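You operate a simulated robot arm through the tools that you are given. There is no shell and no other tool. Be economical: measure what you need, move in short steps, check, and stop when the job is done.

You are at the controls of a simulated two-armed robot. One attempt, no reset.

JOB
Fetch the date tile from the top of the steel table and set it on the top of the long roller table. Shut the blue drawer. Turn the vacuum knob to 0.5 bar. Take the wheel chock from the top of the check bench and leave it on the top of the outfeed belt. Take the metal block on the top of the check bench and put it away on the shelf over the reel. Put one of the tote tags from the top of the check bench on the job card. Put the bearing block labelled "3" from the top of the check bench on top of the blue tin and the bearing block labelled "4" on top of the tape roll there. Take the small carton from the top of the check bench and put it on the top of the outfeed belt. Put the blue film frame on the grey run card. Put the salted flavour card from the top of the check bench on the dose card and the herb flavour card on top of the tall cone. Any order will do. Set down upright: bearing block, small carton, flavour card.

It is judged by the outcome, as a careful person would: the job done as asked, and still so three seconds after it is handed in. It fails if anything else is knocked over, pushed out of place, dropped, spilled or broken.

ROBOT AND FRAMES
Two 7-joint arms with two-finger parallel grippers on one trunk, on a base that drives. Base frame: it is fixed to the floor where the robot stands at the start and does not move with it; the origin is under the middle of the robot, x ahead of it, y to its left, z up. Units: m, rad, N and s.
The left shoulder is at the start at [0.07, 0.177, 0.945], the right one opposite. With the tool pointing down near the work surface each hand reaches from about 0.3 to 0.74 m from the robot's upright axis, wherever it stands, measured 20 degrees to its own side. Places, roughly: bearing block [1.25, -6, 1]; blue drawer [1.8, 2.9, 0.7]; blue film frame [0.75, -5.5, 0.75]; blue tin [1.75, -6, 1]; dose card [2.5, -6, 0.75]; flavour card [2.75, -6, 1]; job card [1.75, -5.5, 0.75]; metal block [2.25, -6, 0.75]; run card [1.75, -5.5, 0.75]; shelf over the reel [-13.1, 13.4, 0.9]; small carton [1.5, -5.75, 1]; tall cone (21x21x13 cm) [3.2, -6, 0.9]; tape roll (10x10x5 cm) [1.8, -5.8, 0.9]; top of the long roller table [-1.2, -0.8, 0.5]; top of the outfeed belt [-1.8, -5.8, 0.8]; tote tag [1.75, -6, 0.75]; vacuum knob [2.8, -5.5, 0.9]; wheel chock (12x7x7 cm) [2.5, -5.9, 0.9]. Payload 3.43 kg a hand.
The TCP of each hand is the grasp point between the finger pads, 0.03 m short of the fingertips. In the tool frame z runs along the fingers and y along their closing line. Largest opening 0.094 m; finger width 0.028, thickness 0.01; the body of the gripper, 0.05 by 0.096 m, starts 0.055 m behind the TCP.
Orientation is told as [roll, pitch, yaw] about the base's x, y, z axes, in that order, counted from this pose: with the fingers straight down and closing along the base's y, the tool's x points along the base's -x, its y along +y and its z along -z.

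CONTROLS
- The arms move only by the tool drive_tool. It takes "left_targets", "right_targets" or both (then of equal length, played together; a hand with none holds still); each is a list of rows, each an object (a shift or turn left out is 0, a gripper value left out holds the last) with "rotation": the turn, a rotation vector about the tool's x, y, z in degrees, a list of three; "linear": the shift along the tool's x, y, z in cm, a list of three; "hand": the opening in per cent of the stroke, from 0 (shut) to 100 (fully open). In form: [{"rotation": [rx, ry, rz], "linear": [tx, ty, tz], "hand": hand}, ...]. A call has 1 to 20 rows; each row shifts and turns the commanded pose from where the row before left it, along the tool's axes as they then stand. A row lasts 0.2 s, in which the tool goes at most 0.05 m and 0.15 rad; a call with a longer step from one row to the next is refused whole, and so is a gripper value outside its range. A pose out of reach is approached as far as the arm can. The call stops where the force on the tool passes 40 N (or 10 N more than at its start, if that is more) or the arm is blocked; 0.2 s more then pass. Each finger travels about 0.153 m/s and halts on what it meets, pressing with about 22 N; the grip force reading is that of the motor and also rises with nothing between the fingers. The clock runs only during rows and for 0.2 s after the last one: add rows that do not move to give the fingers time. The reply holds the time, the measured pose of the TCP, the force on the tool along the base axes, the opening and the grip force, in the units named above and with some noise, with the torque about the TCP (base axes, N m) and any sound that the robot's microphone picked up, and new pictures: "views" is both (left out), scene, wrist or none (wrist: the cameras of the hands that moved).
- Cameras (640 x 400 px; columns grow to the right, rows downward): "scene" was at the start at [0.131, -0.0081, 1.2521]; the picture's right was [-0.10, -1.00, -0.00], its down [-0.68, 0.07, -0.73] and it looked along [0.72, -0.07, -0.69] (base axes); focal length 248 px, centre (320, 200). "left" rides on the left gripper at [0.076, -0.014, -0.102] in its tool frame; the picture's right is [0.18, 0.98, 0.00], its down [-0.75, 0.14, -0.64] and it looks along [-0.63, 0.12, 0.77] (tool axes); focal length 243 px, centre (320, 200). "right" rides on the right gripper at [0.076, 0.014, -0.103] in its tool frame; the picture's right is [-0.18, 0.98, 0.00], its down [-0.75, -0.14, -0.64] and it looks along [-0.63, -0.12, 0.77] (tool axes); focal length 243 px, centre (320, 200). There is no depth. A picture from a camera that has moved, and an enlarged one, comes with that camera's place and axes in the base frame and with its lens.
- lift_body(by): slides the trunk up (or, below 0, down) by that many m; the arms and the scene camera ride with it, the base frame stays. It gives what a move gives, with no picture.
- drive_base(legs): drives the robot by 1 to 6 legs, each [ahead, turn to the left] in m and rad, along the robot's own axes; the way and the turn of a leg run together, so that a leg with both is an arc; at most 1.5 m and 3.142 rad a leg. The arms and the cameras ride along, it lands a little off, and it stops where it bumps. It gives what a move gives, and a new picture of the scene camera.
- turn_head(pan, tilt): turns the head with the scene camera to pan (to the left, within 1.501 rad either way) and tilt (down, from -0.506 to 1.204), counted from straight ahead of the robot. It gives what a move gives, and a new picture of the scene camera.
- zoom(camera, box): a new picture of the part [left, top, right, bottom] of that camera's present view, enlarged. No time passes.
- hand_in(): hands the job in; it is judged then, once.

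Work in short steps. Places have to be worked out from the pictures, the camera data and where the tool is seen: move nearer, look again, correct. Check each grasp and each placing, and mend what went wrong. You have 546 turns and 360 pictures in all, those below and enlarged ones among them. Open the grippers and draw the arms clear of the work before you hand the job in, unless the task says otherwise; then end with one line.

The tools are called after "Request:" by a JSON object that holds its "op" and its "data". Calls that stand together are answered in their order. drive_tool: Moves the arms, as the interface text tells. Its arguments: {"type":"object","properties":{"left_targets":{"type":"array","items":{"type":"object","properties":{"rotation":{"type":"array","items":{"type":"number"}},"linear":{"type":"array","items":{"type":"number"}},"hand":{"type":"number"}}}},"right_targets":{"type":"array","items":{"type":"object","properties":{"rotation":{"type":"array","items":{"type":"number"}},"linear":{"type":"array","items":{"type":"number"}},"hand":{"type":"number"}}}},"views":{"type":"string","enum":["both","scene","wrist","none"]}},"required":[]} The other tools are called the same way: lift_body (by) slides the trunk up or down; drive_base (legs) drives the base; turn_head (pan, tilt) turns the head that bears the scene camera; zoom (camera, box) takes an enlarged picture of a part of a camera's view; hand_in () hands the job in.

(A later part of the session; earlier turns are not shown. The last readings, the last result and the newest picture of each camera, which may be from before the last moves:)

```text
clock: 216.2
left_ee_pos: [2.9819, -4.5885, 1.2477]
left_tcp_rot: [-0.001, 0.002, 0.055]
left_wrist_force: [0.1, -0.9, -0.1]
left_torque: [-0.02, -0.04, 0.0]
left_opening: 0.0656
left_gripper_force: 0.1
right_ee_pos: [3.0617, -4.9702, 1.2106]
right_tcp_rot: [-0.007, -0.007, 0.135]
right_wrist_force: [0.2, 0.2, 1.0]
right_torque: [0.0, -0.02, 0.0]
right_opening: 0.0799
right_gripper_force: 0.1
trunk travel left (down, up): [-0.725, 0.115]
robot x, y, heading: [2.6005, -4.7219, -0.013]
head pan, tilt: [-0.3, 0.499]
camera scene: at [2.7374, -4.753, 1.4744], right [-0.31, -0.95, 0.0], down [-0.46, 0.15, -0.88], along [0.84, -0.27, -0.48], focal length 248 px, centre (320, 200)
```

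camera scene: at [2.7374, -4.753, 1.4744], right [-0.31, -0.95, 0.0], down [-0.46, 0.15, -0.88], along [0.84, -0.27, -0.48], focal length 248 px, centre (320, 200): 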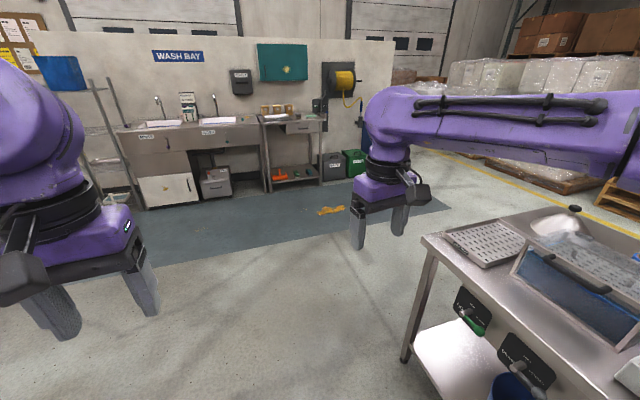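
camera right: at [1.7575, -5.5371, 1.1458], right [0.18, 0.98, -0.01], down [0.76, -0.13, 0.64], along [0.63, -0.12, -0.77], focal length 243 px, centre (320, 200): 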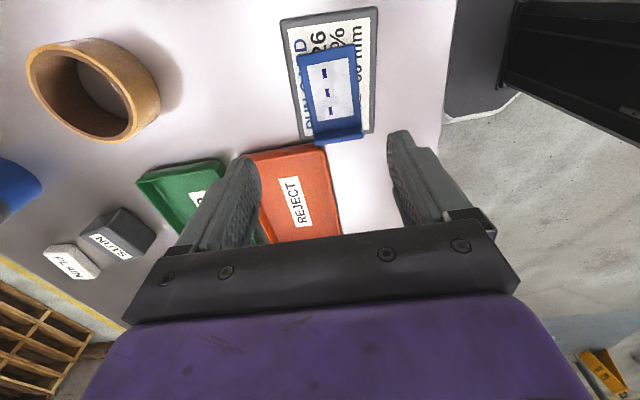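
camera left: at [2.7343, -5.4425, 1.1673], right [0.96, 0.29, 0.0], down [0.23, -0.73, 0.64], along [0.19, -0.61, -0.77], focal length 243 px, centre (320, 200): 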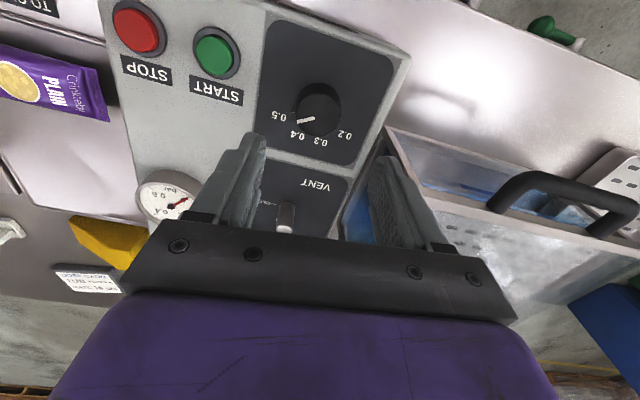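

The way around the east end is clear. I drive round: east 1.5 m, then south past the bench end, then face west.

Request:
{"op": "drive_base", "data": {"legs": [[1.5, 0], [0, -1.56], [1.2, 0], [0.85, 0], [0, -1.57]]}}

```text
clock: 241.0
left_ee_pos: [3.5766, -6.8929, 1.2476]
left_tcp_rot: [-0.003, 0.004, 3.121]
left_wrist_force: [0.6, -0.6, 0.2]
left_torque: [-0.02, 0.02, 0.0]
left_opening: 0.0659
left_gripper_force: 0.0
right_ee_pos: [3.5248, -6.5062, 1.2103]
right_tcp_rot: [-0.007, -0.008, -3.081]
right_wrist_force: [0.1, 0.1, 0.4]
right_torque: [-0.03, 0.0, 0.03]
right_opening: 0.08
right_gripper_force: 0.1
trunk travel left (down, up): [-0.725, 0.115]
robot x, y, heading: [3.9684, -6.7834, 3.054]
head pan, tilt: [-0.3, 0.499]
camera scene: at [3.8297, -6.7452, 1.4745], right [0.38, 0.93, 0.0], down [0.44, -0.18, -0.88], along [-0.81, 0.33, -0.48], focal length 248 px, centre (320, 200)
```

scene: 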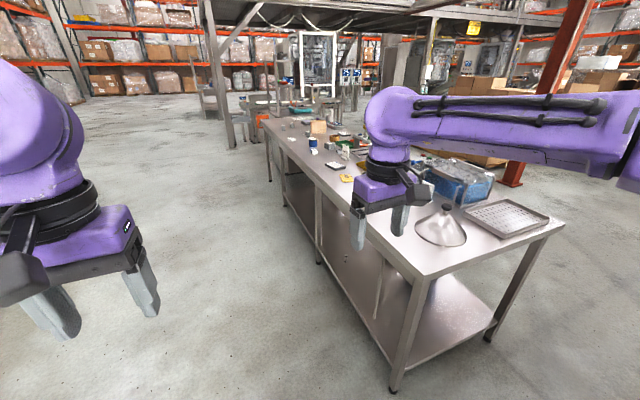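

The back of the bench is accessible (edge y ≈ -6.17). I drive along it to x ≈ 2.9 and face the bench.

Request:
{"op": "drive_base", "data": {"legs": [[1.05, 0], [0, -1.48]]}}

Request:
{"op": "turn_head", "data": {"pan": 0, "tilt": 0.85}}

```text
clock: 250.0
left_ee_pos: [2.7967, -6.3118, 1.2475]
left_tcp_rot: [-0.002, 0.003, 1.616]
left_wrist_force: [-0.2, 0.4, -0.2]
left_torque: [0.0, 0.0, -0.03]
left_opening: 0.066
left_gripper_force: 0.0
right_ee_pos: [3.1778, -6.2359, 1.21]
right_tcp_rot: [-0.005, -0.009, 1.695]
right_wrist_force: [-0.2, 0.1, -0.4]
right_torque: [0.0, 0.01, 0.01]
right_opening: 0.08
right_gripper_force: 0.0
trunk travel left (down, up): [-0.725, 0.115]
robot x, y, heading: [2.9273, -6.6911, 1.545]
head pan, tilt: [-0.3, 0.499]
camera scene: at [2.9565, -6.5559, 1.4745], right [0.95, -0.32, 0.0], down [-0.15, -0.45, -0.88], along [0.28, 0.83, -0.48], focal length 248 px, centre (320, 200)
```

scene: 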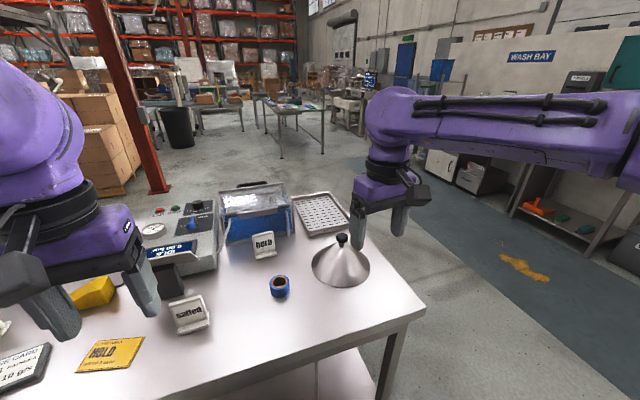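

```text
clock: 250.9
left_ee_pos: [2.795, -6.3116, 1.2464]
left_tcp_rot: [-0.002, 0.002, 1.615]
left_wrist_force: [0.7, 0.3, 0.1]
left_torque: [0.0, -0.01, -0.03]
left_opening: 0.0659
left_gripper_force: 0.1
right_ee_pos: [3.177, -6.2347, 1.2099]
right_tcp_rot: [-0.006, -0.009, 1.695]
right_wrist_force: [0.4, 1.2, 0.4]
right_torque: [0.04, 0.0, 0.0]
right_opening: 0.08
right_gripper_force: 0.1
trunk travel left (down, up): [-0.725, 0.115]
robot x, y, heading: [2.9281, -6.692, 1.551]
head pan, tilt: [0.0, 0.85]
camera scene: at [2.9297, -6.564, 1.4446], right [1.0, -0.02, 0.0], down [-0.02, -0.75, -0.66], along [0.01, 0.66, -0.75], focal length 248 px, centre (320, 200)
```

scene: 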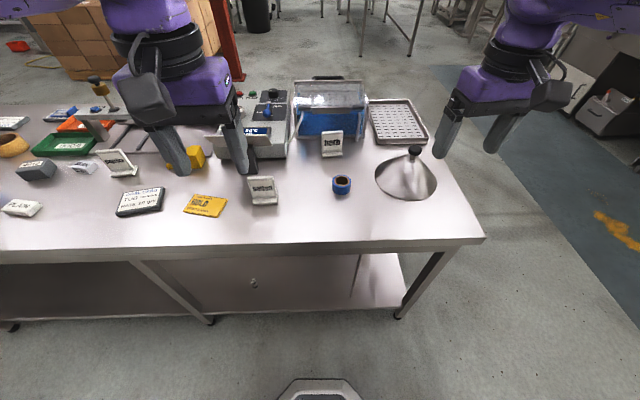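

Flavour cards "salted", "herb" and a third (paprika?) stand there; zoom for details.

Request:
{"op": "zoom", "data": {"camera": "scene", "box": [230, 110, 390, 230]}}

Request:
{"op": "zoom", "data": {"camera": "scene", "box": [70, 110, 262, 240]}}

Request:
{"op": "zoom", "data": {"camera": "scene", "box": [340, 90, 468, 210]}}

```text
3.33 times, centred on (310, 170) of scene
camera zoom: at [2.9297, -6.564, 1.4446], right [1.0, -0.02, 0.0], down [-0.02, -0.75, -0.66], along [0.01, 0.66, -0.75], focal length 828 px, centre (353, 300)
```

zoom: 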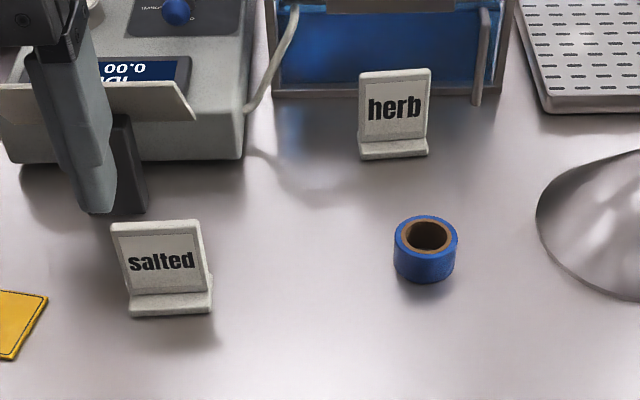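

```text
3.08 times, centred on (166, 175) of scene
camera zoom: at [2.9297, -6.564, 1.4446], right [1.0, -0.02, 0.0], down [-0.02, -0.75, -0.66], along [0.01, 0.66, -0.75], focal length 764 px, centre (794, 277)
```

zoom: 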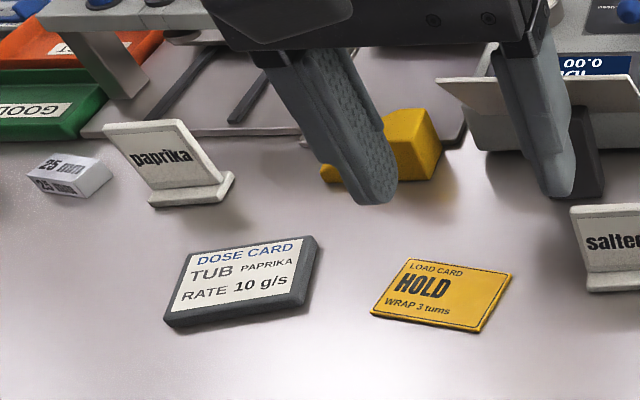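

```text
3.33 times, centred on (404, 150) of scene
camera zoom: at [2.9297, -6.564, 1.4446], right [1.0, -0.02, 0.0], down [-0.02, -0.75, -0.66], along [0.01, 0.66, -0.75], focal length 828 px, centre (40, 367)
```

zoom: 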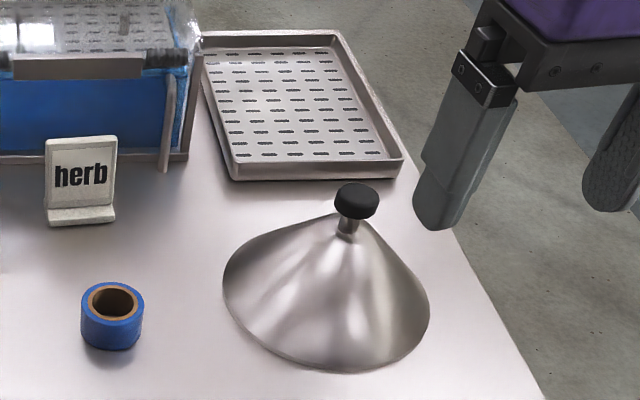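

Herb card at ≈ (2.986, -5.82), cone top ≈ (3.225, -5.964, 0.99), salted ≈ (2.77, -6.03), dose card ≈ (2.39, -6.05). I step 0.14 m nearer and prepare the right hand (rotated to close along y) above the herb card.

Request:
{"op": "drive_base", "data": {"legs": [[0.14, 0]]}}

Request:
{"op": "drive_tool", "data": {"right_targets": [{"rotation": [0, 0, -8.3], "hand": 55}, {"rotation": [0, 0, -8.3]}, {"rotation": [0, 0, -8.3]}, {"rotation": [0, 0, -8.3]}, {"rotation": [0, 0, -8.3]}, {"rotation": [0, 0, -8.3]}, {"rotation": [0, 0, -8.3]}, {"rotation": [0, 0, -8.3]}, {"rotation": [0, 0, -8.3]}, {"rotation": [0, 0, -8.3]}], "views": "scene"}}

```text
clock: 252.2
left_ee_pos: [2.7975, -6.1778, 1.247]
left_tcp_rot: [-0.003, 0.0, 1.616]
left_wrist_force: [0.3, -0.3, -0.2]
left_torque: [0.02, 0.0, 0.02]
left_opening: 0.0657
left_gripper_force: 0.1
right_ee_pos: [3.1796, -6.0999, 1.2117]
right_tcp_rot: [-0.008, -0.013, 1.696]
right_wrist_force: [0.5, -0.9, 0.0]
right_torque: [0.05, 0.0, -0.02]
right_opening: 0.08
right_gripper_force: 0.0
trunk travel left (down, up): [-0.725, 0.115]
robot x, y, heading: [2.9331, -6.5578, 1.55]
head pan, tilt: [0.0, 0.85]
camera scene: at [2.932, -6.4299, 1.4447], right [1.0, -0.02, 0.0], down [-0.01, -0.75, -0.66], along [0.01, 0.66, -0.75], focal length 248 px, centre (320, 200)
```

scene: 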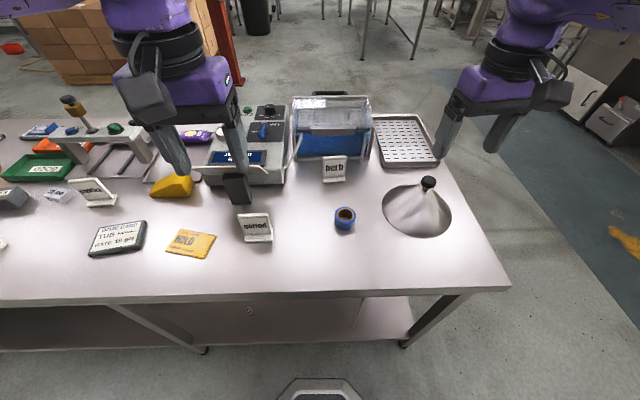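

```text
clock: 254.4
left_ee_pos: [2.798, -6.175, 1.2464]
left_tcp_rot: [-0.001, 0.001, 1.615]
left_wrist_force: [-0.5, -0.7, -1.0]
left_torque: [-0.01, -0.01, 0.02]
left_opening: 0.0654
left_gripper_force: 0.1
right_ee_pos: [3.1793, -6.0987, 1.2098]
right_tcp_rot: [-0.01, 0.005, -3.134]
right_wrist_force: [-0.6, -0.2, -0.7]
right_torque: [-0.03, 0.02, -0.02]
right_opening: 0.0514
right_gripper_force: 0.0
trunk travel left (down, up): [-0.725, 0.115]
robot x, y, heading: [2.9326, -6.5565, 1.551]
head pan, tilt: [0.0, 0.85]
camera scene: at [2.932, -6.4278, 1.4445], right [1.0, -0.02, 0.0], down [-0.01, -0.75, -0.66], along [0.01, 0.66, -0.75], focal length 248 px, centre (320, 200)
```

scene: 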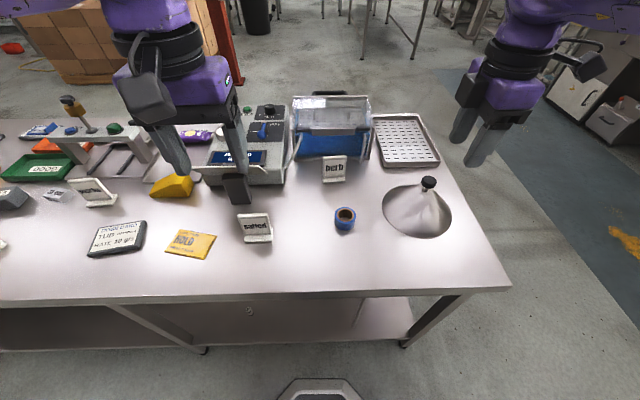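

Right hand goes above the herb card, stopping at z ≈ 1.06 to look.

Request:
{"op": "drive_tool", "data": {"right_targets": [{"linear": [-2.39, -3.7, 0]}, {"linear": [-2.39, -3.7, 0]}, {"linear": [-2.39, -3.7, 0]}, {"linear": [-2.39, -3.7, 0]}, {"linear": [-2.39, -3.7, 0]}, {"linear": [-2.39, -3.7, 0]}, {"linear": [-2.39, -3.7, 0]}, {"linear": [-2.39, -3.5, 0]}, {"linear": [0, 0, 4.5]}, {"linear": [0, 0, 4.5]}, {"linear": [0, 0, 4.5]}], "views": "both"}}

```text
clock: 256.8
left_ee_pos: [2.7986, -6.1755, 1.2462]
left_tcp_rot: [-0.001, 0.002, 1.617]
left_wrist_force: [-0.3, 0.0, -0.3]
left_torque: [-0.04, -0.02, 0.0]
left_opening: 0.066
left_gripper_force: 0.1
right_ee_pos: [3.0754, -5.9238, 1.0779]
right_tcp_rot: [-0.01, 0.005, -3.138]
right_wrist_force: [-0.2, 0.8, -0.2]
right_torque: [0.0, 0.03, -0.02]
right_opening: 0.0516
right_gripper_force: 0.0
right hand out of reach, approached as far as the arm can: row 5, 6, 7, 8
trunk travel left (down, up): [-0.725, 0.115]
robot x, y, heading: [2.9308, -6.5566, 1.551]
head pan, tilt: [0.0, 0.85]
camera scene: at [2.9321, -6.4269, 1.4445], right [1.0, -0.02, 0.0], down [-0.01, -0.75, -0.66], along [0.01, 0.66, -0.75], focal length 248 px, centre (320, 200)
camera right: at [3.1516, -5.9403, 1.1802], right [-0.18, -0.98, -0.01], down [-0.76, 0.13, 0.64], along [-0.63, 0.12, -0.77], focal length 243 px, centre (320, 200)
```

scene: 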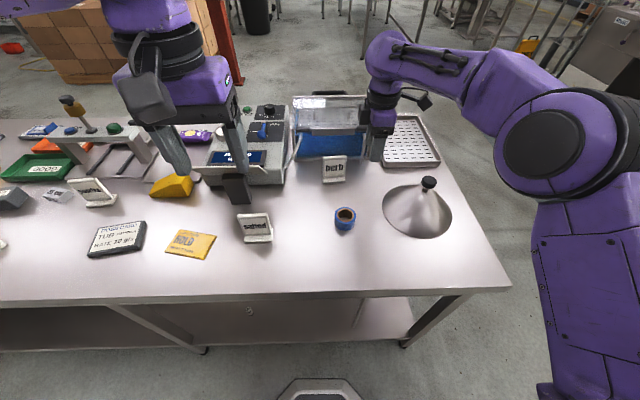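
right: 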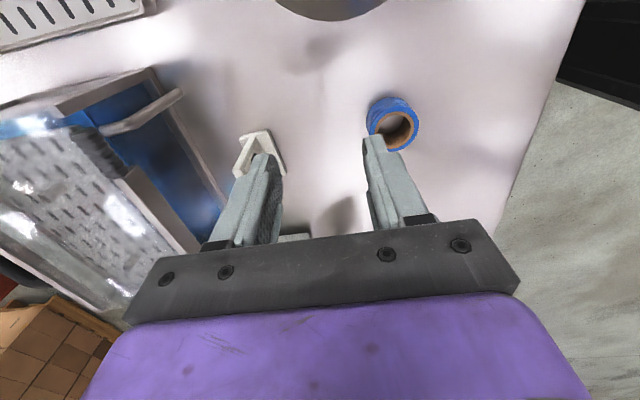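

Out of reach by 12 cm. I edge 0.09 m nearer the bench (base front stays clear of it) and continue toward the card at this lower height.

Request:
{"op": "drive_base", "data": {"legs": [[0.09, 0]]}}

Request:
{"op": "drive_tool", "data": {"right_targets": [{"linear": [-2.2, 0, 0]}, {"linear": [-2.2, 0, 0]}, {"linear": [-2.2, 0, 0]}, {"linear": [-2, 0, 0]}, {"linear": [0, -2.5, 0]}], "views": "both"}}

```text
clock: 257.9
left_ee_pos: [2.7993, -6.0881, 1.2496]
left_tcp_rot: [-0.001, -0.003, 1.613]
left_wrist_force: [0.1, -0.3, 0.7]
left_torque: [0.02, -0.02, -0.02]
left_opening: 0.0658
left_gripper_force: 0.0
right_ee_pos: [3.0777, -5.8383, 1.0807]
right_tcp_rot: [-0.013, 0.006, -3.139]
right_wrist_force: [0.4, -0.2, 0.4]
right_torque: [0.03, -0.05, 0.01]
right_opening: 0.0521
right_gripper_force: 0.0
trunk travel left (down, up): [-0.725, 0.115]
robot x, y, heading: [2.9354, -6.465, 1.55]
head pan, tilt: [0.0, 0.85]
camera scene: at [2.9338, -6.342, 1.4452], right [1.0, -0.02, 0.0], down [-0.02, -0.75, -0.66], along [0.01, 0.66, -0.75], focal length 248 px, centre (320, 200)
```

scene: 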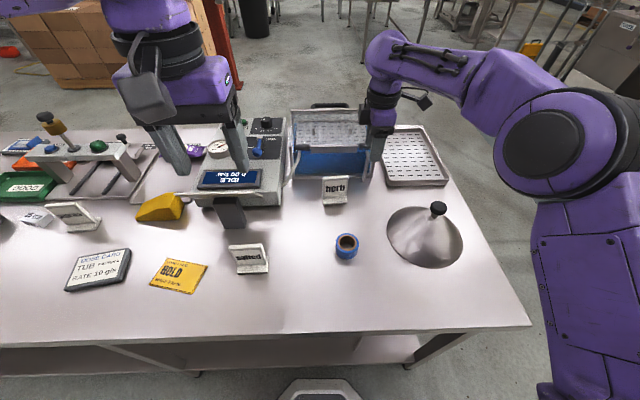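

```text
clock: 259.1
left_ee_pos: [2.8004, -6.0812, 1.2469]
left_tcp_rot: [-0.002, 0.004, 1.615]
left_wrist_force: [-0.3, 0.2, 0.1]
left_torque: [-0.01, 0.02, -0.01]
left_opening: 0.0656
left_gripper_force: 0.0
right_ee_pos: [2.9916, -5.8126, 1.076]
right_tcp_rot: [-0.007, 0.005, -3.138]
right_wrist_force: [0.9, -0.3, 1.0]
right_torque: [-0.03, 0.01, -0.02]
right_opening: 0.052
right_gripper_force: 0.1
right hand out of reach, approached as far as the arm can: row 5
trunk travel left (down, up): [-0.725, 0.115]
robot x, y, heading: [2.9327, -6.4655, 1.548]
head pan, tilt: [0.0, 0.85]
camera scene: at [2.9338, -6.3335, 1.4443], right [1.0, -0.02, 0.0], down [-0.02, -0.75, -0.66], along [0.01, 0.66, -0.75], focal length 248 px, centre (320, 200)
camera right: at [3.0678, -5.8282, 1.1787], right [-0.18, -0.98, -0.01], down [-0.76, 0.13, 0.64], along [-0.63, 0.12, -0.77], focal length 243 px, centre (320, 200)
```

scene: 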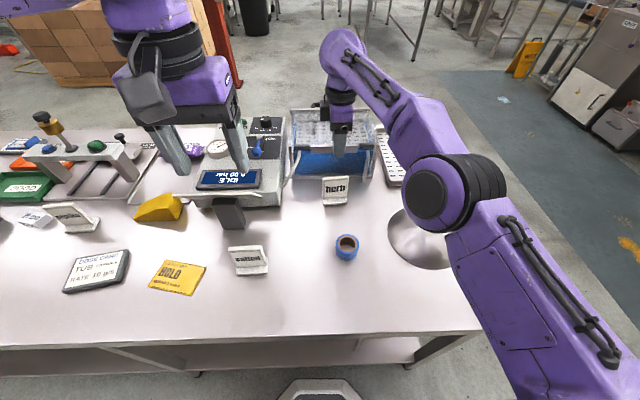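
right: 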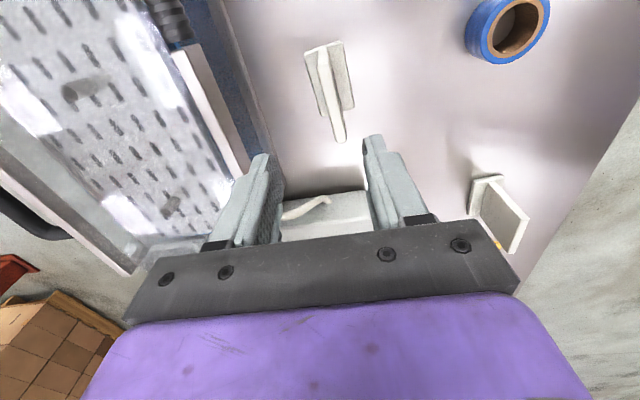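

I zoom in on the herb card from the wrist camera to see its plate and foot.

Request:
{"op": "zoom", "data": {"camera": "right", "box": [270, 20, 398, 160]}}

```text
2.86 times, centred on (334, 90) of right
camera zoom: at [3.0678, -5.8282, 1.1787], right [-0.18, -0.98, -0.01], down [-0.76, 0.13, 0.64], along [-0.63, 0.12, -0.77], focal length 693 px, centre (280, 514)
```

zoom: 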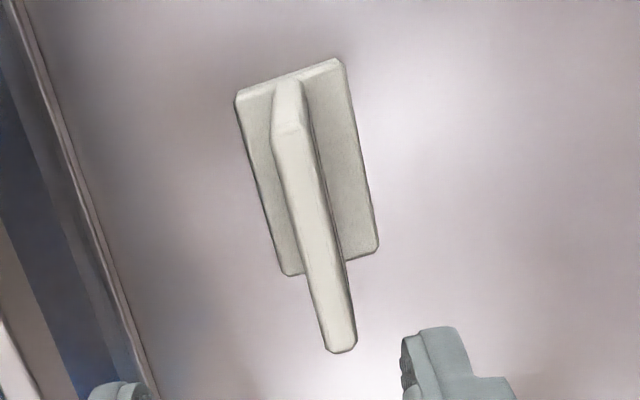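

The card is an inverted T: plate centred on a foot at (2.987, -5.825), yaw +0.09. I align, lower to z ≈ 0.925 and look.

Request:
{"op": "drive_tool", "data": {"right_targets": [{"rotation": [0, 0, -5.2], "linear": [-0.5, 1.2, 0]}, {"linear": [0, 0, 4]}, {"linear": [0, 0, 4]}, {"linear": [0, 0, 4]}, {"linear": [0, 0, 2]}, {}], "views": "wrist"}}

```text
clock: 260.5
left_ee_pos: [2.8017, -6.0837, 1.2467]
left_tcp_rot: [-0.002, 0.002, 1.615]
left_wrist_force: [-0.4, -0.4, -0.2]
left_torque: [0.0, 0.02, -0.02]
left_opening: 0.0657
left_gripper_force: 0.1
right_ee_pos: [2.989, -5.8284, 0.9366]
right_tcp_rot: [-0.011, 0.006, -3.048]
right_wrist_force: [-0.4, 0.3, -0.2]
right_torque: [0.01, -0.02, -0.02]
right_opening: 0.0517
right_gripper_force: 0.1
trunk travel left (down, up): [-0.725, 0.115]
robot x, y, heading: [2.929, -6.4648, 1.552]
head pan, tilt: [0.0, 0.85]
camera right: at [3.0652, -5.8375, 1.0383], right [-0.09, -1.0, -0.01], down [-0.77, 0.06, 0.64], along [-0.64, 0.07, -0.77], focal length 243 px, centre (320, 200)
```

right: 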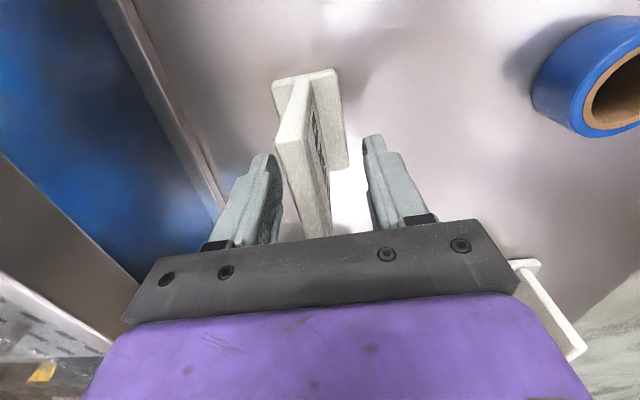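

Plate is between the fingers. A 4 mm shift toward +y, down 1.5 cm more, then close.

Request:
{"op": "drive_tool", "data": {"right_targets": [{"linear": [0, -0.4, 1.0]}, {"linear": [0, 0, 0.6]}, {"hand": 0}, {}, {}, {}], "views": "wrist"}}

```text
clock: 261.9
left_ee_pos: [2.8014, -6.0838, 1.248]
left_tcp_rot: [-0.004, 0.001, 1.616]
left_wrist_force: [-0.1, 0.1, 0.1]
left_torque: [-0.01, 0.03, 0.02]
left_opening: 0.066
left_gripper_force: 0.1
right_ee_pos: [2.9878, -5.8231, 0.9206]
right_tcp_rot: [-0.01, 0.008, -3.047]
right_wrist_force: [0.0, 0.1, 0.9]
right_torque: [-0.01, -0.12, 0.0]
right_opening: 0.0159
right_gripper_force: 21.6
trunk travel left (down, up): [-0.725, 0.115]
robot x, y, heading: [2.931, -6.4654, 1.548]
head pan, tilt: [0.0, 0.85]
camera right: at [3.065, -5.8322, 1.0232], right [-0.09, -1.0, -0.01], down [-0.77, 0.06, 0.64], along [-0.64, 0.07, -0.77], focal length 243 px, centre (320, 200)
```

right: 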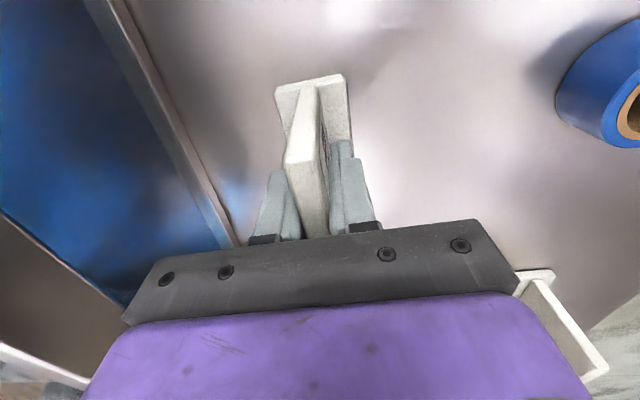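

Gripped. I lift 18 cm and then view the cone top precisely.

Request:
{"op": "drive_tool", "data": {"right_targets": [{"linear": [0, 0, -3]}, {"linear": [0, 0, -4]}, {"linear": [0, 0.5, -4]}, {"linear": [0, 1, -4]}, {"linear": [0, 2, -3]}, {"linear": [0, 3, 0]}, {"linear": [0, 3, 0]}], "views": "both"}}

Request:
{"op": "zoom", "data": {"camera": "scene", "box": [330, 150, 490, 270]}}

```text
clock: 263.5
left_ee_pos: [2.8001, -6.0842, 1.2467]
left_tcp_rot: [-0.001, 0.001, 1.615]
left_wrist_force: [0.1, -1.2, 0.8]
left_torque: [0.03, 0.0, 0.04]
left_opening: 0.0658
left_gripper_force: 0.0
right_ee_pos: [2.9935, -5.9227, 1.1004]
right_tcp_rot: [-0.009, 0.005, -3.047]
right_wrist_force: [-0.8, -0.9, -0.8]
right_torque: [0.0, 0.01, -0.02]
right_opening: 0.0159
right_gripper_force: 21.8
trunk travel left (down, up): [-0.725, 0.115]
robot x, y, heading: [2.9298, -6.4661, 1.549]
head pan, tilt: [0.0, 0.85]
camera scene: at [2.9342, -6.3377, 1.4447], right [1.0, -0.02, 0.0], down [-0.02, -0.75, -0.66], along [0.01, 0.66, -0.75], focal length 248 px, centre (320, 200)
camera right: at [3.0708, -5.9317, 1.2045], right [-0.09, -1.0, -0.01], down [-0.77, 0.06, 0.64], along [-0.64, 0.07, -0.77], focal length 243 px, centre (320, 200)
```

scene: 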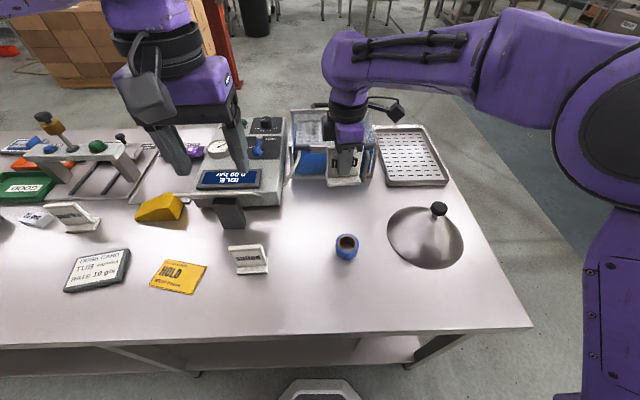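
right: 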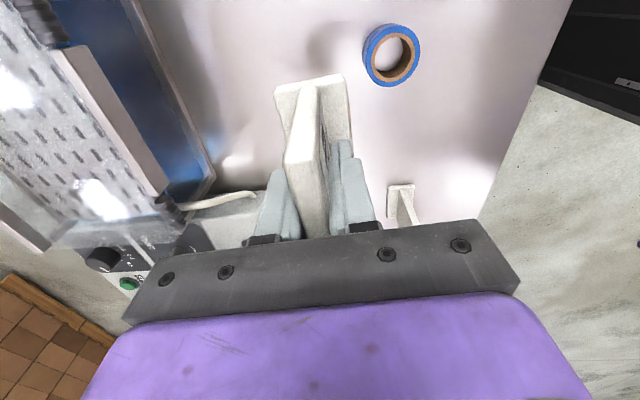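

```text
3.33 times, centred on (410, 210) of scene
camera zoom: at [2.9342, -6.3377, 1.4447], right [1.0, -0.02, 0.0], down [-0.02, -0.75, -0.66], along [0.01, 0.66, -0.75], focal length 828 px, centre (20, 167)
```

zoom: 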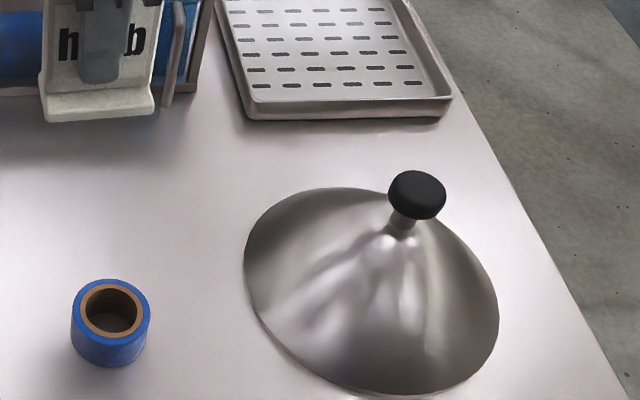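

Cone knob top triangulates to ≈ (3.217–3.225, -5.97, 0.99–1.005). I move the hand to (3.16, -5.97) so the wrist camera looks straight down on it.

Request:
{"op": "drive_tool", "data": {"right_targets": [{"linear": [4.05, 1.56, 0]}, {"linear": [4.05, 1.56, 0]}, {"linear": [4.05, 1.56, 0]}, {"linear": [4.05, 1.56, 0]}], "views": "both"}}

```text
clock: 264.5
left_ee_pos: [2.8029, -6.0842, 1.2477]
left_tcp_rot: [0.0, 0.002, 1.616]
left_wrist_force: [0.9, -0.5, 0.4]
left_torque: [-0.03, 0.02, 0.02]
left_opening: 0.0658
left_gripper_force: 0.1
right_ee_pos: [3.1657, -5.9677, 1.1005]
right_tcp_rot: [-0.008, 0.002, -3.048]
right_wrist_force: [-0.2, -0.9, -0.3]
right_torque: [0.04, 0.04, 0.01]
right_opening: 0.0158
right_gripper_force: 22.0
trunk travel left (down, up): [-0.725, 0.115]
robot x, y, heading: [2.9329, -6.4634, 1.556]
head pan, tilt: [0.0, 0.85]
camera scene: at [2.937, -6.337, 1.4446], right [1.0, -0.02, 0.0], down [-0.02, -0.75, -0.66], along [0.01, 0.66, -0.75], focal length 248 px, centre (320, 200)
camera right: at [3.2432, -5.9767, 1.2032], right [-0.09, -1.0, -0.01], down [-0.77, 0.06, 0.64], along [-0.64, 0.07, -0.77], focal length 243 px, centre (320, 200)
```

scene: 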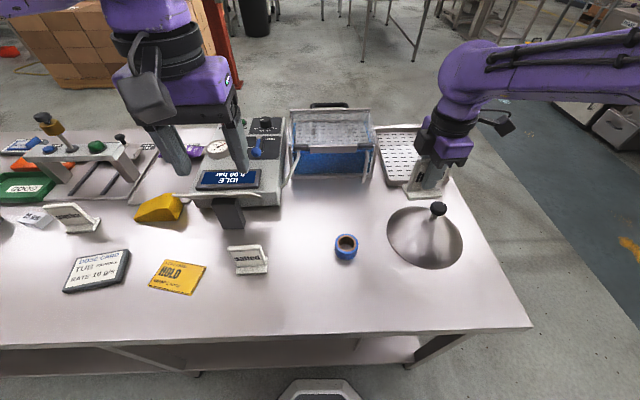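
right: 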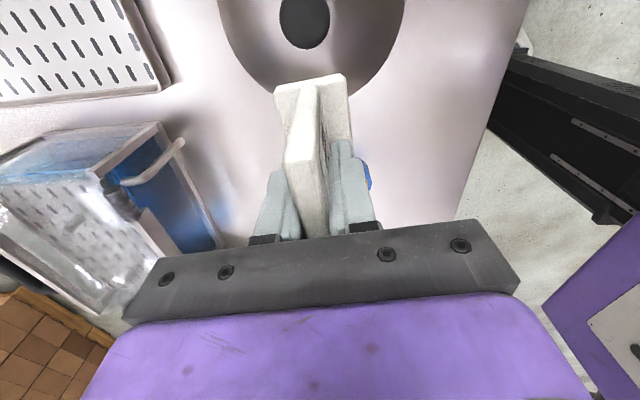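

Wrist view gives the knob at (3.231, -5.961). I move the card over it and lower gently to contact (expected TCP z ≈ 1.05–1.065).

Request:
{"op": "drive_tool", "data": {"right_targets": [{"linear": [3.2, -0.05, 0]}, {"linear": [3.1, -0.05, 0]}, {}, {"linear": [0, 0, 1.5]}, {"linear": [0, 0, 1]}, {}], "views": "both"}}

Request:
{"op": "zoom", "data": {"camera": "scene", "box": [380, 120, 508, 240]}}

```text
clock: 265.9
left_ee_pos: [2.7993, -6.0842, 1.2472]
left_tcp_rot: [-0.002, 0.001, 1.616]
left_wrist_force: [0.3, -0.3, -1.1]
left_torque: [0.0, -0.05, 0.02]
left_opening: 0.0657
left_gripper_force: 0.1
right_ee_pos: [3.2243, -5.9612, 1.0779]
right_tcp_rot: [-0.008, 0.007, -3.047]
right_wrist_force: [0.4, 0.1, -0.7]
right_torque: [-0.03, -0.01, 0.05]
right_opening: 0.0156
right_gripper_force: 22.3
trunk travel left (down, up): [-0.725, 0.115]
robot x, y, heading: [2.9312, -6.4649, 1.55]
head pan, tilt: [0.0, 0.85]
camera scene: at [2.9332, -6.336, 1.4445], right [1.0, -0.02, 0.0], down [-0.01, -0.75, -0.66], along [0.01, 0.66, -0.75], focal length 248 px, centre (320, 200)
camera right: at [3.3017, -5.9701, 1.1796], right [-0.09, -1.0, -0.01], down [-0.77, 0.06, 0.64], along [-0.63, 0.07, -0.77], focal length 243 px, centre (320, 200)
```

scene: 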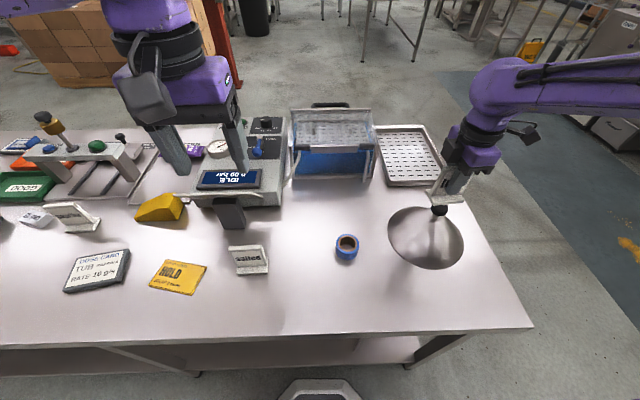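
right: 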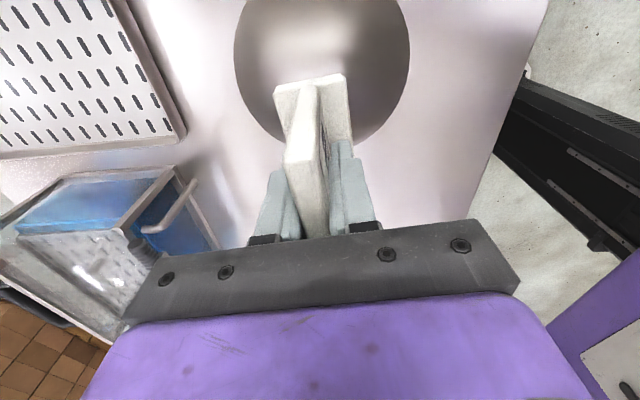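

```text
3.33 times, centred on (444, 180) of scene
camera zoom: at [2.9332, -6.336, 1.4445], right [1.0, -0.02, 0.0], down [-0.01, -0.75, -0.66], along [0.01, 0.66, -0.75], focal length 828 px, centre (-93, 267)
```

zoom: 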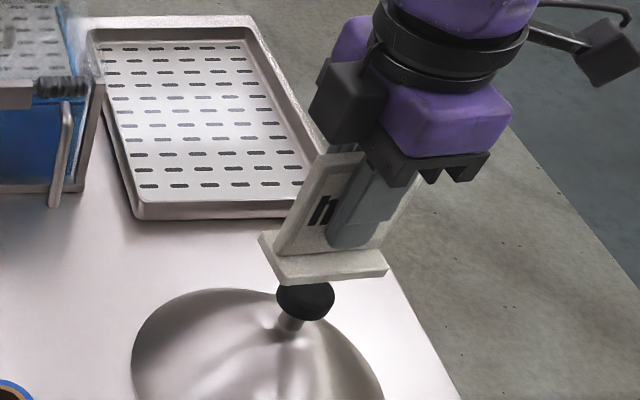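

The card hovers over the knob; estimates agree within ~6 mm. I lower slowly to contact.

Request:
{"op": "drive_tool", "data": {"right_targets": [{"linear": [0, 0.2, 0.5]}, {"linear": [0, 0, 0.5]}, {"linear": [0, 0, 0.4]}, {"linear": [0, 0, 0.4]}, {"linear": [0, 0, 0.4]}, {}], "views": "none"}}

Request:
{"op": "zoom", "data": {"camera": "scene", "box": [380, 120, 508, 240]}}

```text
clock: 267.3
left_ee_pos: [2.8007, -6.0826, 1.2471]
left_tcp_rot: [0.0, 0.002, 1.615]
left_wrist_force: [0.9, 0.0, -0.3]
left_torque: [-0.01, 0.03, 0.0]
left_opening: 0.0659
left_gripper_force: 0.2
right_ee_pos: [3.2254, -5.9615, 1.0562]
right_tcp_rot: [-0.009, 0.004, -3.048]
right_wrist_force: [-0.7, -0.7, -0.6]
right_torque: [-0.02, 0.0, 0.0]
right_opening: 0.0158
right_gripper_force: 22.1
trunk travel left (down, up): [-0.725, 0.115]
robot x, y, heading: [2.9326, -6.4672, 1.549]
head pan, tilt: [0.0, 0.85]
```

```text
3.33 times, centred on (444, 180) of scene
camera zoom: at [2.9342, -6.3359, 1.4445], right [1.0, -0.02, 0.0], down [-0.02, -0.75, -0.66], along [0.01, 0.66, -0.75], focal length 828 px, centre (-93, 267)
```

zoom: 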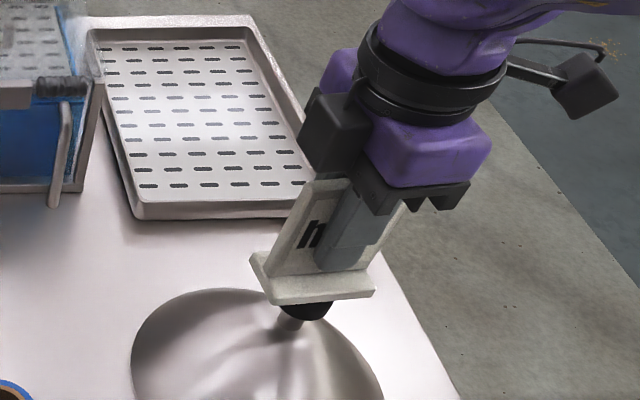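

Aligned in x. Continue down.

Request:
{"op": "drive_tool", "data": {"right_targets": [{"linear": [0, 0, 0.3]}, {"linear": [0, 0, 0.3]}, {"linear": [0, 0, 0.3]}, {"linear": [0, 0, 0.3]}, {}], "views": "none"}}

```text
clock: 268.5
left_ee_pos: [2.8001, -6.0852, 1.2469]
left_tcp_rot: [-0.002, 0.001, 1.613]
left_wrist_force: [0.9, 0.6, 0.1]
left_torque: [0.02, -0.02, -0.01]
left_opening: 0.0658
left_gripper_force: 0.1
right_ee_pos: [3.2253, -5.962, 1.0427]
right_tcp_rot: [-0.011, 0.006, -3.047]
right_wrist_force: [0.2, 2.7, 16.4]
right_torque: [-0.14, 0.0, 0.0]
right_opening: 0.016
right_gripper_force: 22.3
trunk travel left (down, up): [-0.725, 0.115]
robot x, y, heading: [2.9334, -6.4631, 1.553]
head pan, tilt: [0.0, 0.85]
```

Contact at z 1.0427 with the card centred in x. I ease off 2 mm and open slightly, then check.

Request:
{"op": "drive_tool", "data": {"right_targets": [{"linear": [0, 0, -0.2]}, {"hand": 24}, {}, {"hand": 35}, {}, {}], "views": "wrist"}}

Request:
{"op": "zoom", "data": {"camera": "scene", "box": [380, 120, 508, 240]}}

```text
clock: 269.9
left_ee_pos: [2.8001, -6.0833, 1.2479]
left_tcp_rot: [-0.003, 0.002, 1.615]
left_wrist_force: [0.4, -0.6, 0.1]
left_torque: [0.02, -0.02, 0.02]
left_opening: 0.0658
left_gripper_force: 0.0
right_ee_pos: [3.2269, -5.9614, 1.0451]
right_tcp_rot: [-0.008, 0.008, -3.048]
right_wrist_force: [0.5, 0.0, -0.3]
right_torque: [0.01, -0.01, -0.01]
right_opening: 0.0328
right_gripper_force: 0.0
trunk travel left (down, up): [-0.725, 0.115]
robot x, y, heading: [2.9331, -6.4656, 1.552]
head pan, tilt: [0.0, 0.85]
camera right: at [3.3035, -5.9708, 1.1466], right [-0.09, -1.0, -0.01], down [-0.77, 0.06, 0.64], along [-0.64, 0.07, -0.77], focal length 243 px, centre (320, 200)
```

right: 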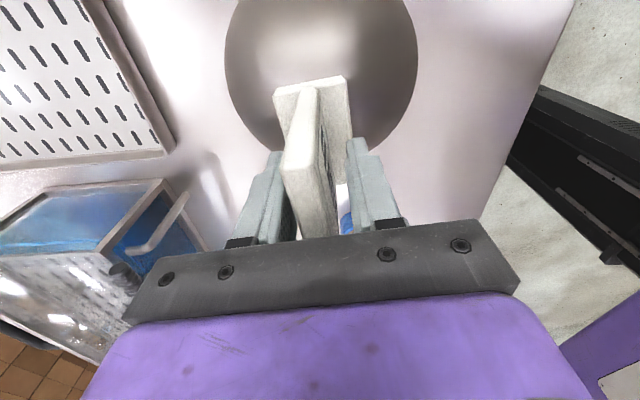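

```text
3.33 times, centred on (444, 180) of scene
camera zoom: at [2.9339, -6.3359, 1.4445], right [1.0, -0.02, 0.0], down [-0.02, -0.75, -0.66], along [0.01, 0.66, -0.75], focal length 828 px, centre (-93, 267)
```

zoom: 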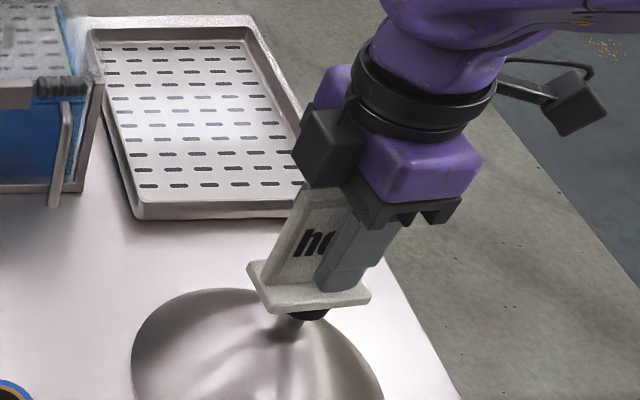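

The card stands on the cone by itself. I rise straight up.

Request:
{"op": "drive_tool", "data": {"right_targets": [{"linear": [0, 0, -2]}, {"linear": [0, 0, -3]}, {"linear": [0, 0, -4]}, {"linear": [0, 0, -4]}], "views": "scene"}}

Request:
{"op": "zoom", "data": {"camera": "scene", "box": [380, 120, 508, 240]}}

```text
clock: 270.9
left_ee_pos: [2.8002, -6.0841, 1.2474]
left_tcp_rot: [-0.004, 0.0, 1.614]
left_wrist_force: [-0.1, 0.9, -0.4]
left_torque: [0.05, 0.01, -0.03]
left_opening: 0.0658
left_gripper_force: 0.1
right_ee_pos: [3.2263, -5.9653, 1.1742]
right_tcp_rot: [-0.011, 0.007, -3.048]
right_wrist_force: [-0.5, -0.7, 0.6]
right_torque: [0.02, -0.01, 0.0]
right_opening: 0.0329
right_gripper_force: 0.0
trunk travel left (down, up): [-0.725, 0.115]
robot x, y, heading: [2.9339, -6.4648, 1.55]
head pan, tilt: [0.0, 0.85]
camera scene: at [2.9336, -6.3369, 1.4446], right [1.0, -0.02, 0.0], down [-0.02, -0.75, -0.66], along [0.01, 0.66, -0.75], focal length 248 px, centre (320, 200)
```

scene: 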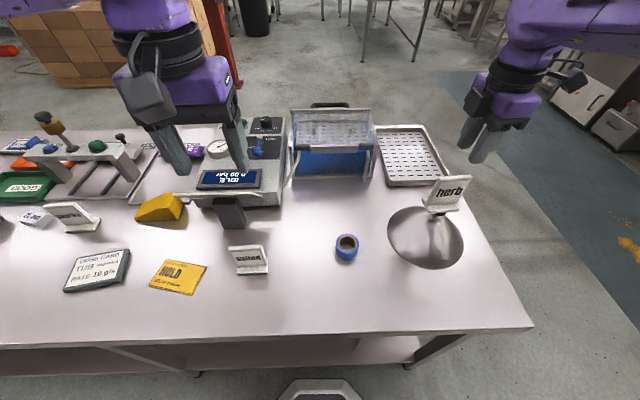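

```text
3.33 times, centred on (444, 180) of scene
camera zoom: at [2.9336, -6.3369, 1.4446], right [1.0, -0.02, 0.0], down [-0.02, -0.75, -0.66], along [0.01, 0.66, -0.75], focal length 828 px, centre (-93, 267)
```

zoom: 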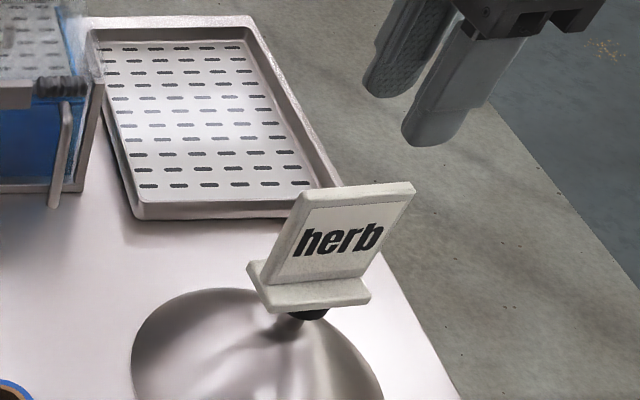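

Herb card is done. Now the salted card: I back off, shift the robot to x ≈ 2.6 behind the bench.

Request:
{"op": "drive_base", "data": {"legs": [[-0.25, 0], [0, 1.57], [0.33, 0], [0, -1.57], [0.2, 0]]}}

```text
clock: 283.3
left_ee_pos: [2.4456, -6.1404, 1.2477]
left_tcp_rot: [-0.002, 0.001, 1.641]
left_wrist_force: [0.3, -0.4, 0.2]
left_torque: [-0.01, -0.04, -0.03]
left_opening: 0.0657
left_gripper_force: 0.1
right_ee_pos: [2.8687, -6.0081, 1.1729]
right_tcp_rot: [-0.011, 0.008, -3.02]
right_wrist_force: [0.9, 0.5, 0.1]
right_torque: [-0.01, 0.03, -0.01]
right_opening: 0.0331
right_gripper_force: 0.1
trunk travel left (down, up): [-0.725, 0.115]
robot x, y, heading: [2.5898, -6.5151, 1.583]
head pan, tilt: [0.0, 0.85]
camera scene: at [2.5872, -6.3891, 1.4447], right [1.0, 0.01, 0.0], down [0.01, -0.75, -0.66], along [-0.01, 0.66, -0.75], focal length 248 px, centre (320, 200)
```

scene: 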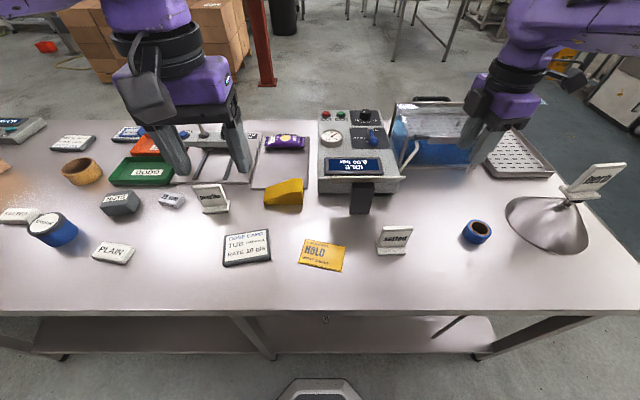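

The right hand is already rotated suitably. I bring it above the salted card at (2.775, -6.04).

Request:
{"op": "drive_tool", "data": {"right_targets": [{"linear": [-3.4, 0.7, 0], "hand": 55}, {"linear": [-3.4, 0.7, 0]}, {"linear": [-3.4, 0.6, 0]}, {"linear": [0, 0, 4.5]}, {"linear": [0, 0, 4.5]}, {}], "views": "wrist"}}

Request:
{"op": "zoom", "data": {"camera": "right", "box": [240, 20, 400, 160]}}

```text
clock: 284.7
left_ee_pos: [2.4456, -6.139, 1.2474]
left_tcp_rot: [-0.002, 0.003, 1.641]
left_wrist_force: [0.7, 0.1, 0.0]
left_torque: [0.02, -0.02, -0.03]
left_opening: 0.0655
left_gripper_force: 0.0
right_ee_pos: [2.7702, -6.0375, 1.0813]
right_tcp_rot: [-0.01, 0.007, -3.02]
right_wrist_force: [0.2, -0.8, -0.1]
right_torque: [0.02, 0.0, -0.02]
right_opening: 0.0518
right_gripper_force: 0.1
trunk travel left (down, up): [-0.725, 0.115]
robot x, y, heading: [2.5892, -6.5163, 1.585]
head pan, tilt: [0.0, 0.85]
camera right: at [2.8468, -6.0437, 1.1836], right [-0.06, -1.0, -0.01], down [-0.77, 0.04, 0.64], along [-0.64, 0.05, -0.77], focal length 243 px, centre (320, 200)
```

right: 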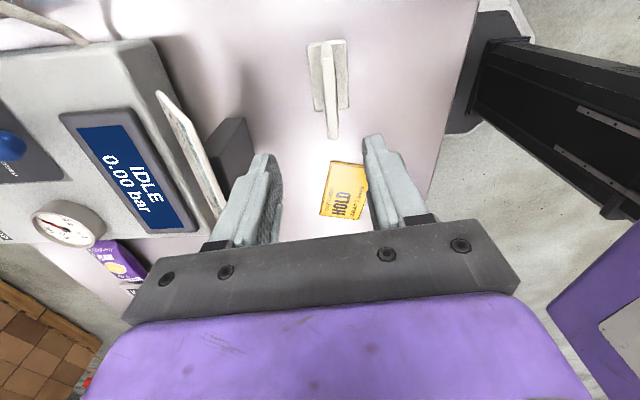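

```text
2.86 times, centred on (320, 90) of right
camera zoom: at [2.8468, -6.0437, 1.1836], right [-0.06, -1.0, -0.01], down [-0.77, 0.04, 0.64], along [-0.64, 0.05, -0.77], focal length 693 px, centre (320, 514)
```

zoom: 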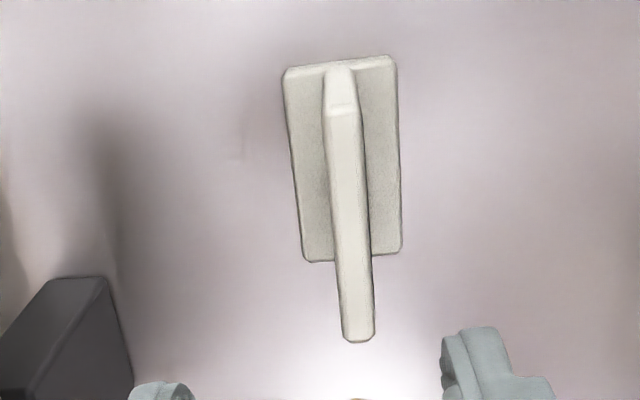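

Salted card foot centre (2.774, -6.046), plate nearly along x. I align (tool z +4°), lower and grip.

Request:
{"op": "drive_tool", "data": {"right_targets": [{"rotation": [0, 0, 4.3], "linear": [0, 0.8, 4]}, {"linear": [0, 0, 4]}, {"linear": [0, 0, 4]}, {"linear": [0, 0, 2.5]}, {"linear": [0, 0, 1.5]}, {}], "views": "wrist"}}

```text
clock: 286.1
left_ee_pos: [2.4467, -6.1389, 1.2469]
left_tcp_rot: [-0.001, 0.001, 1.644]
left_wrist_force: [0.2, 0.4, 1.1]
left_torque: [0.01, 0.0, -0.01]
left_opening: 0.0657
left_gripper_force: 0.0
right_ee_pos: [2.7727, -6.046, 0.9219]
right_tcp_rot: [-0.012, 0.005, -3.094]
right_wrist_force: [0.4, -0.1, 0.0]
right_torque: [-0.03, 0.02, -0.03]
right_opening: 0.0516
right_gripper_force: 0.1
trunk travel left (down, up): [-0.725, 0.115]
robot x, y, heading: [2.5916, -6.5171, 1.581]
head pan, tilt: [0.0, 0.85]
camera right: at [2.8492, -6.0586, 1.0246], right [-0.14, -0.99, -0.01], down [-0.76, 0.1, 0.64], along [-0.63, 0.1, -0.77], focal length 243 px, centre (320, 200)
```

right: 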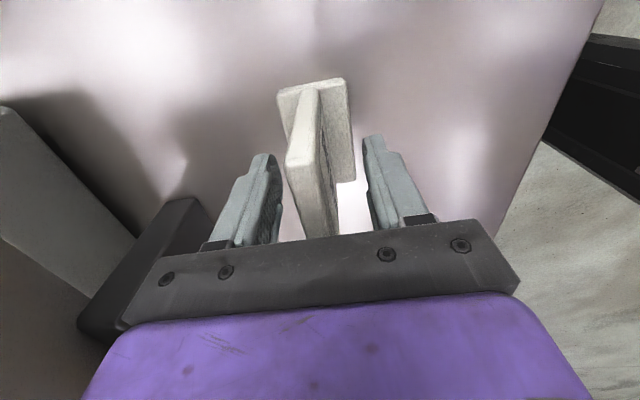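

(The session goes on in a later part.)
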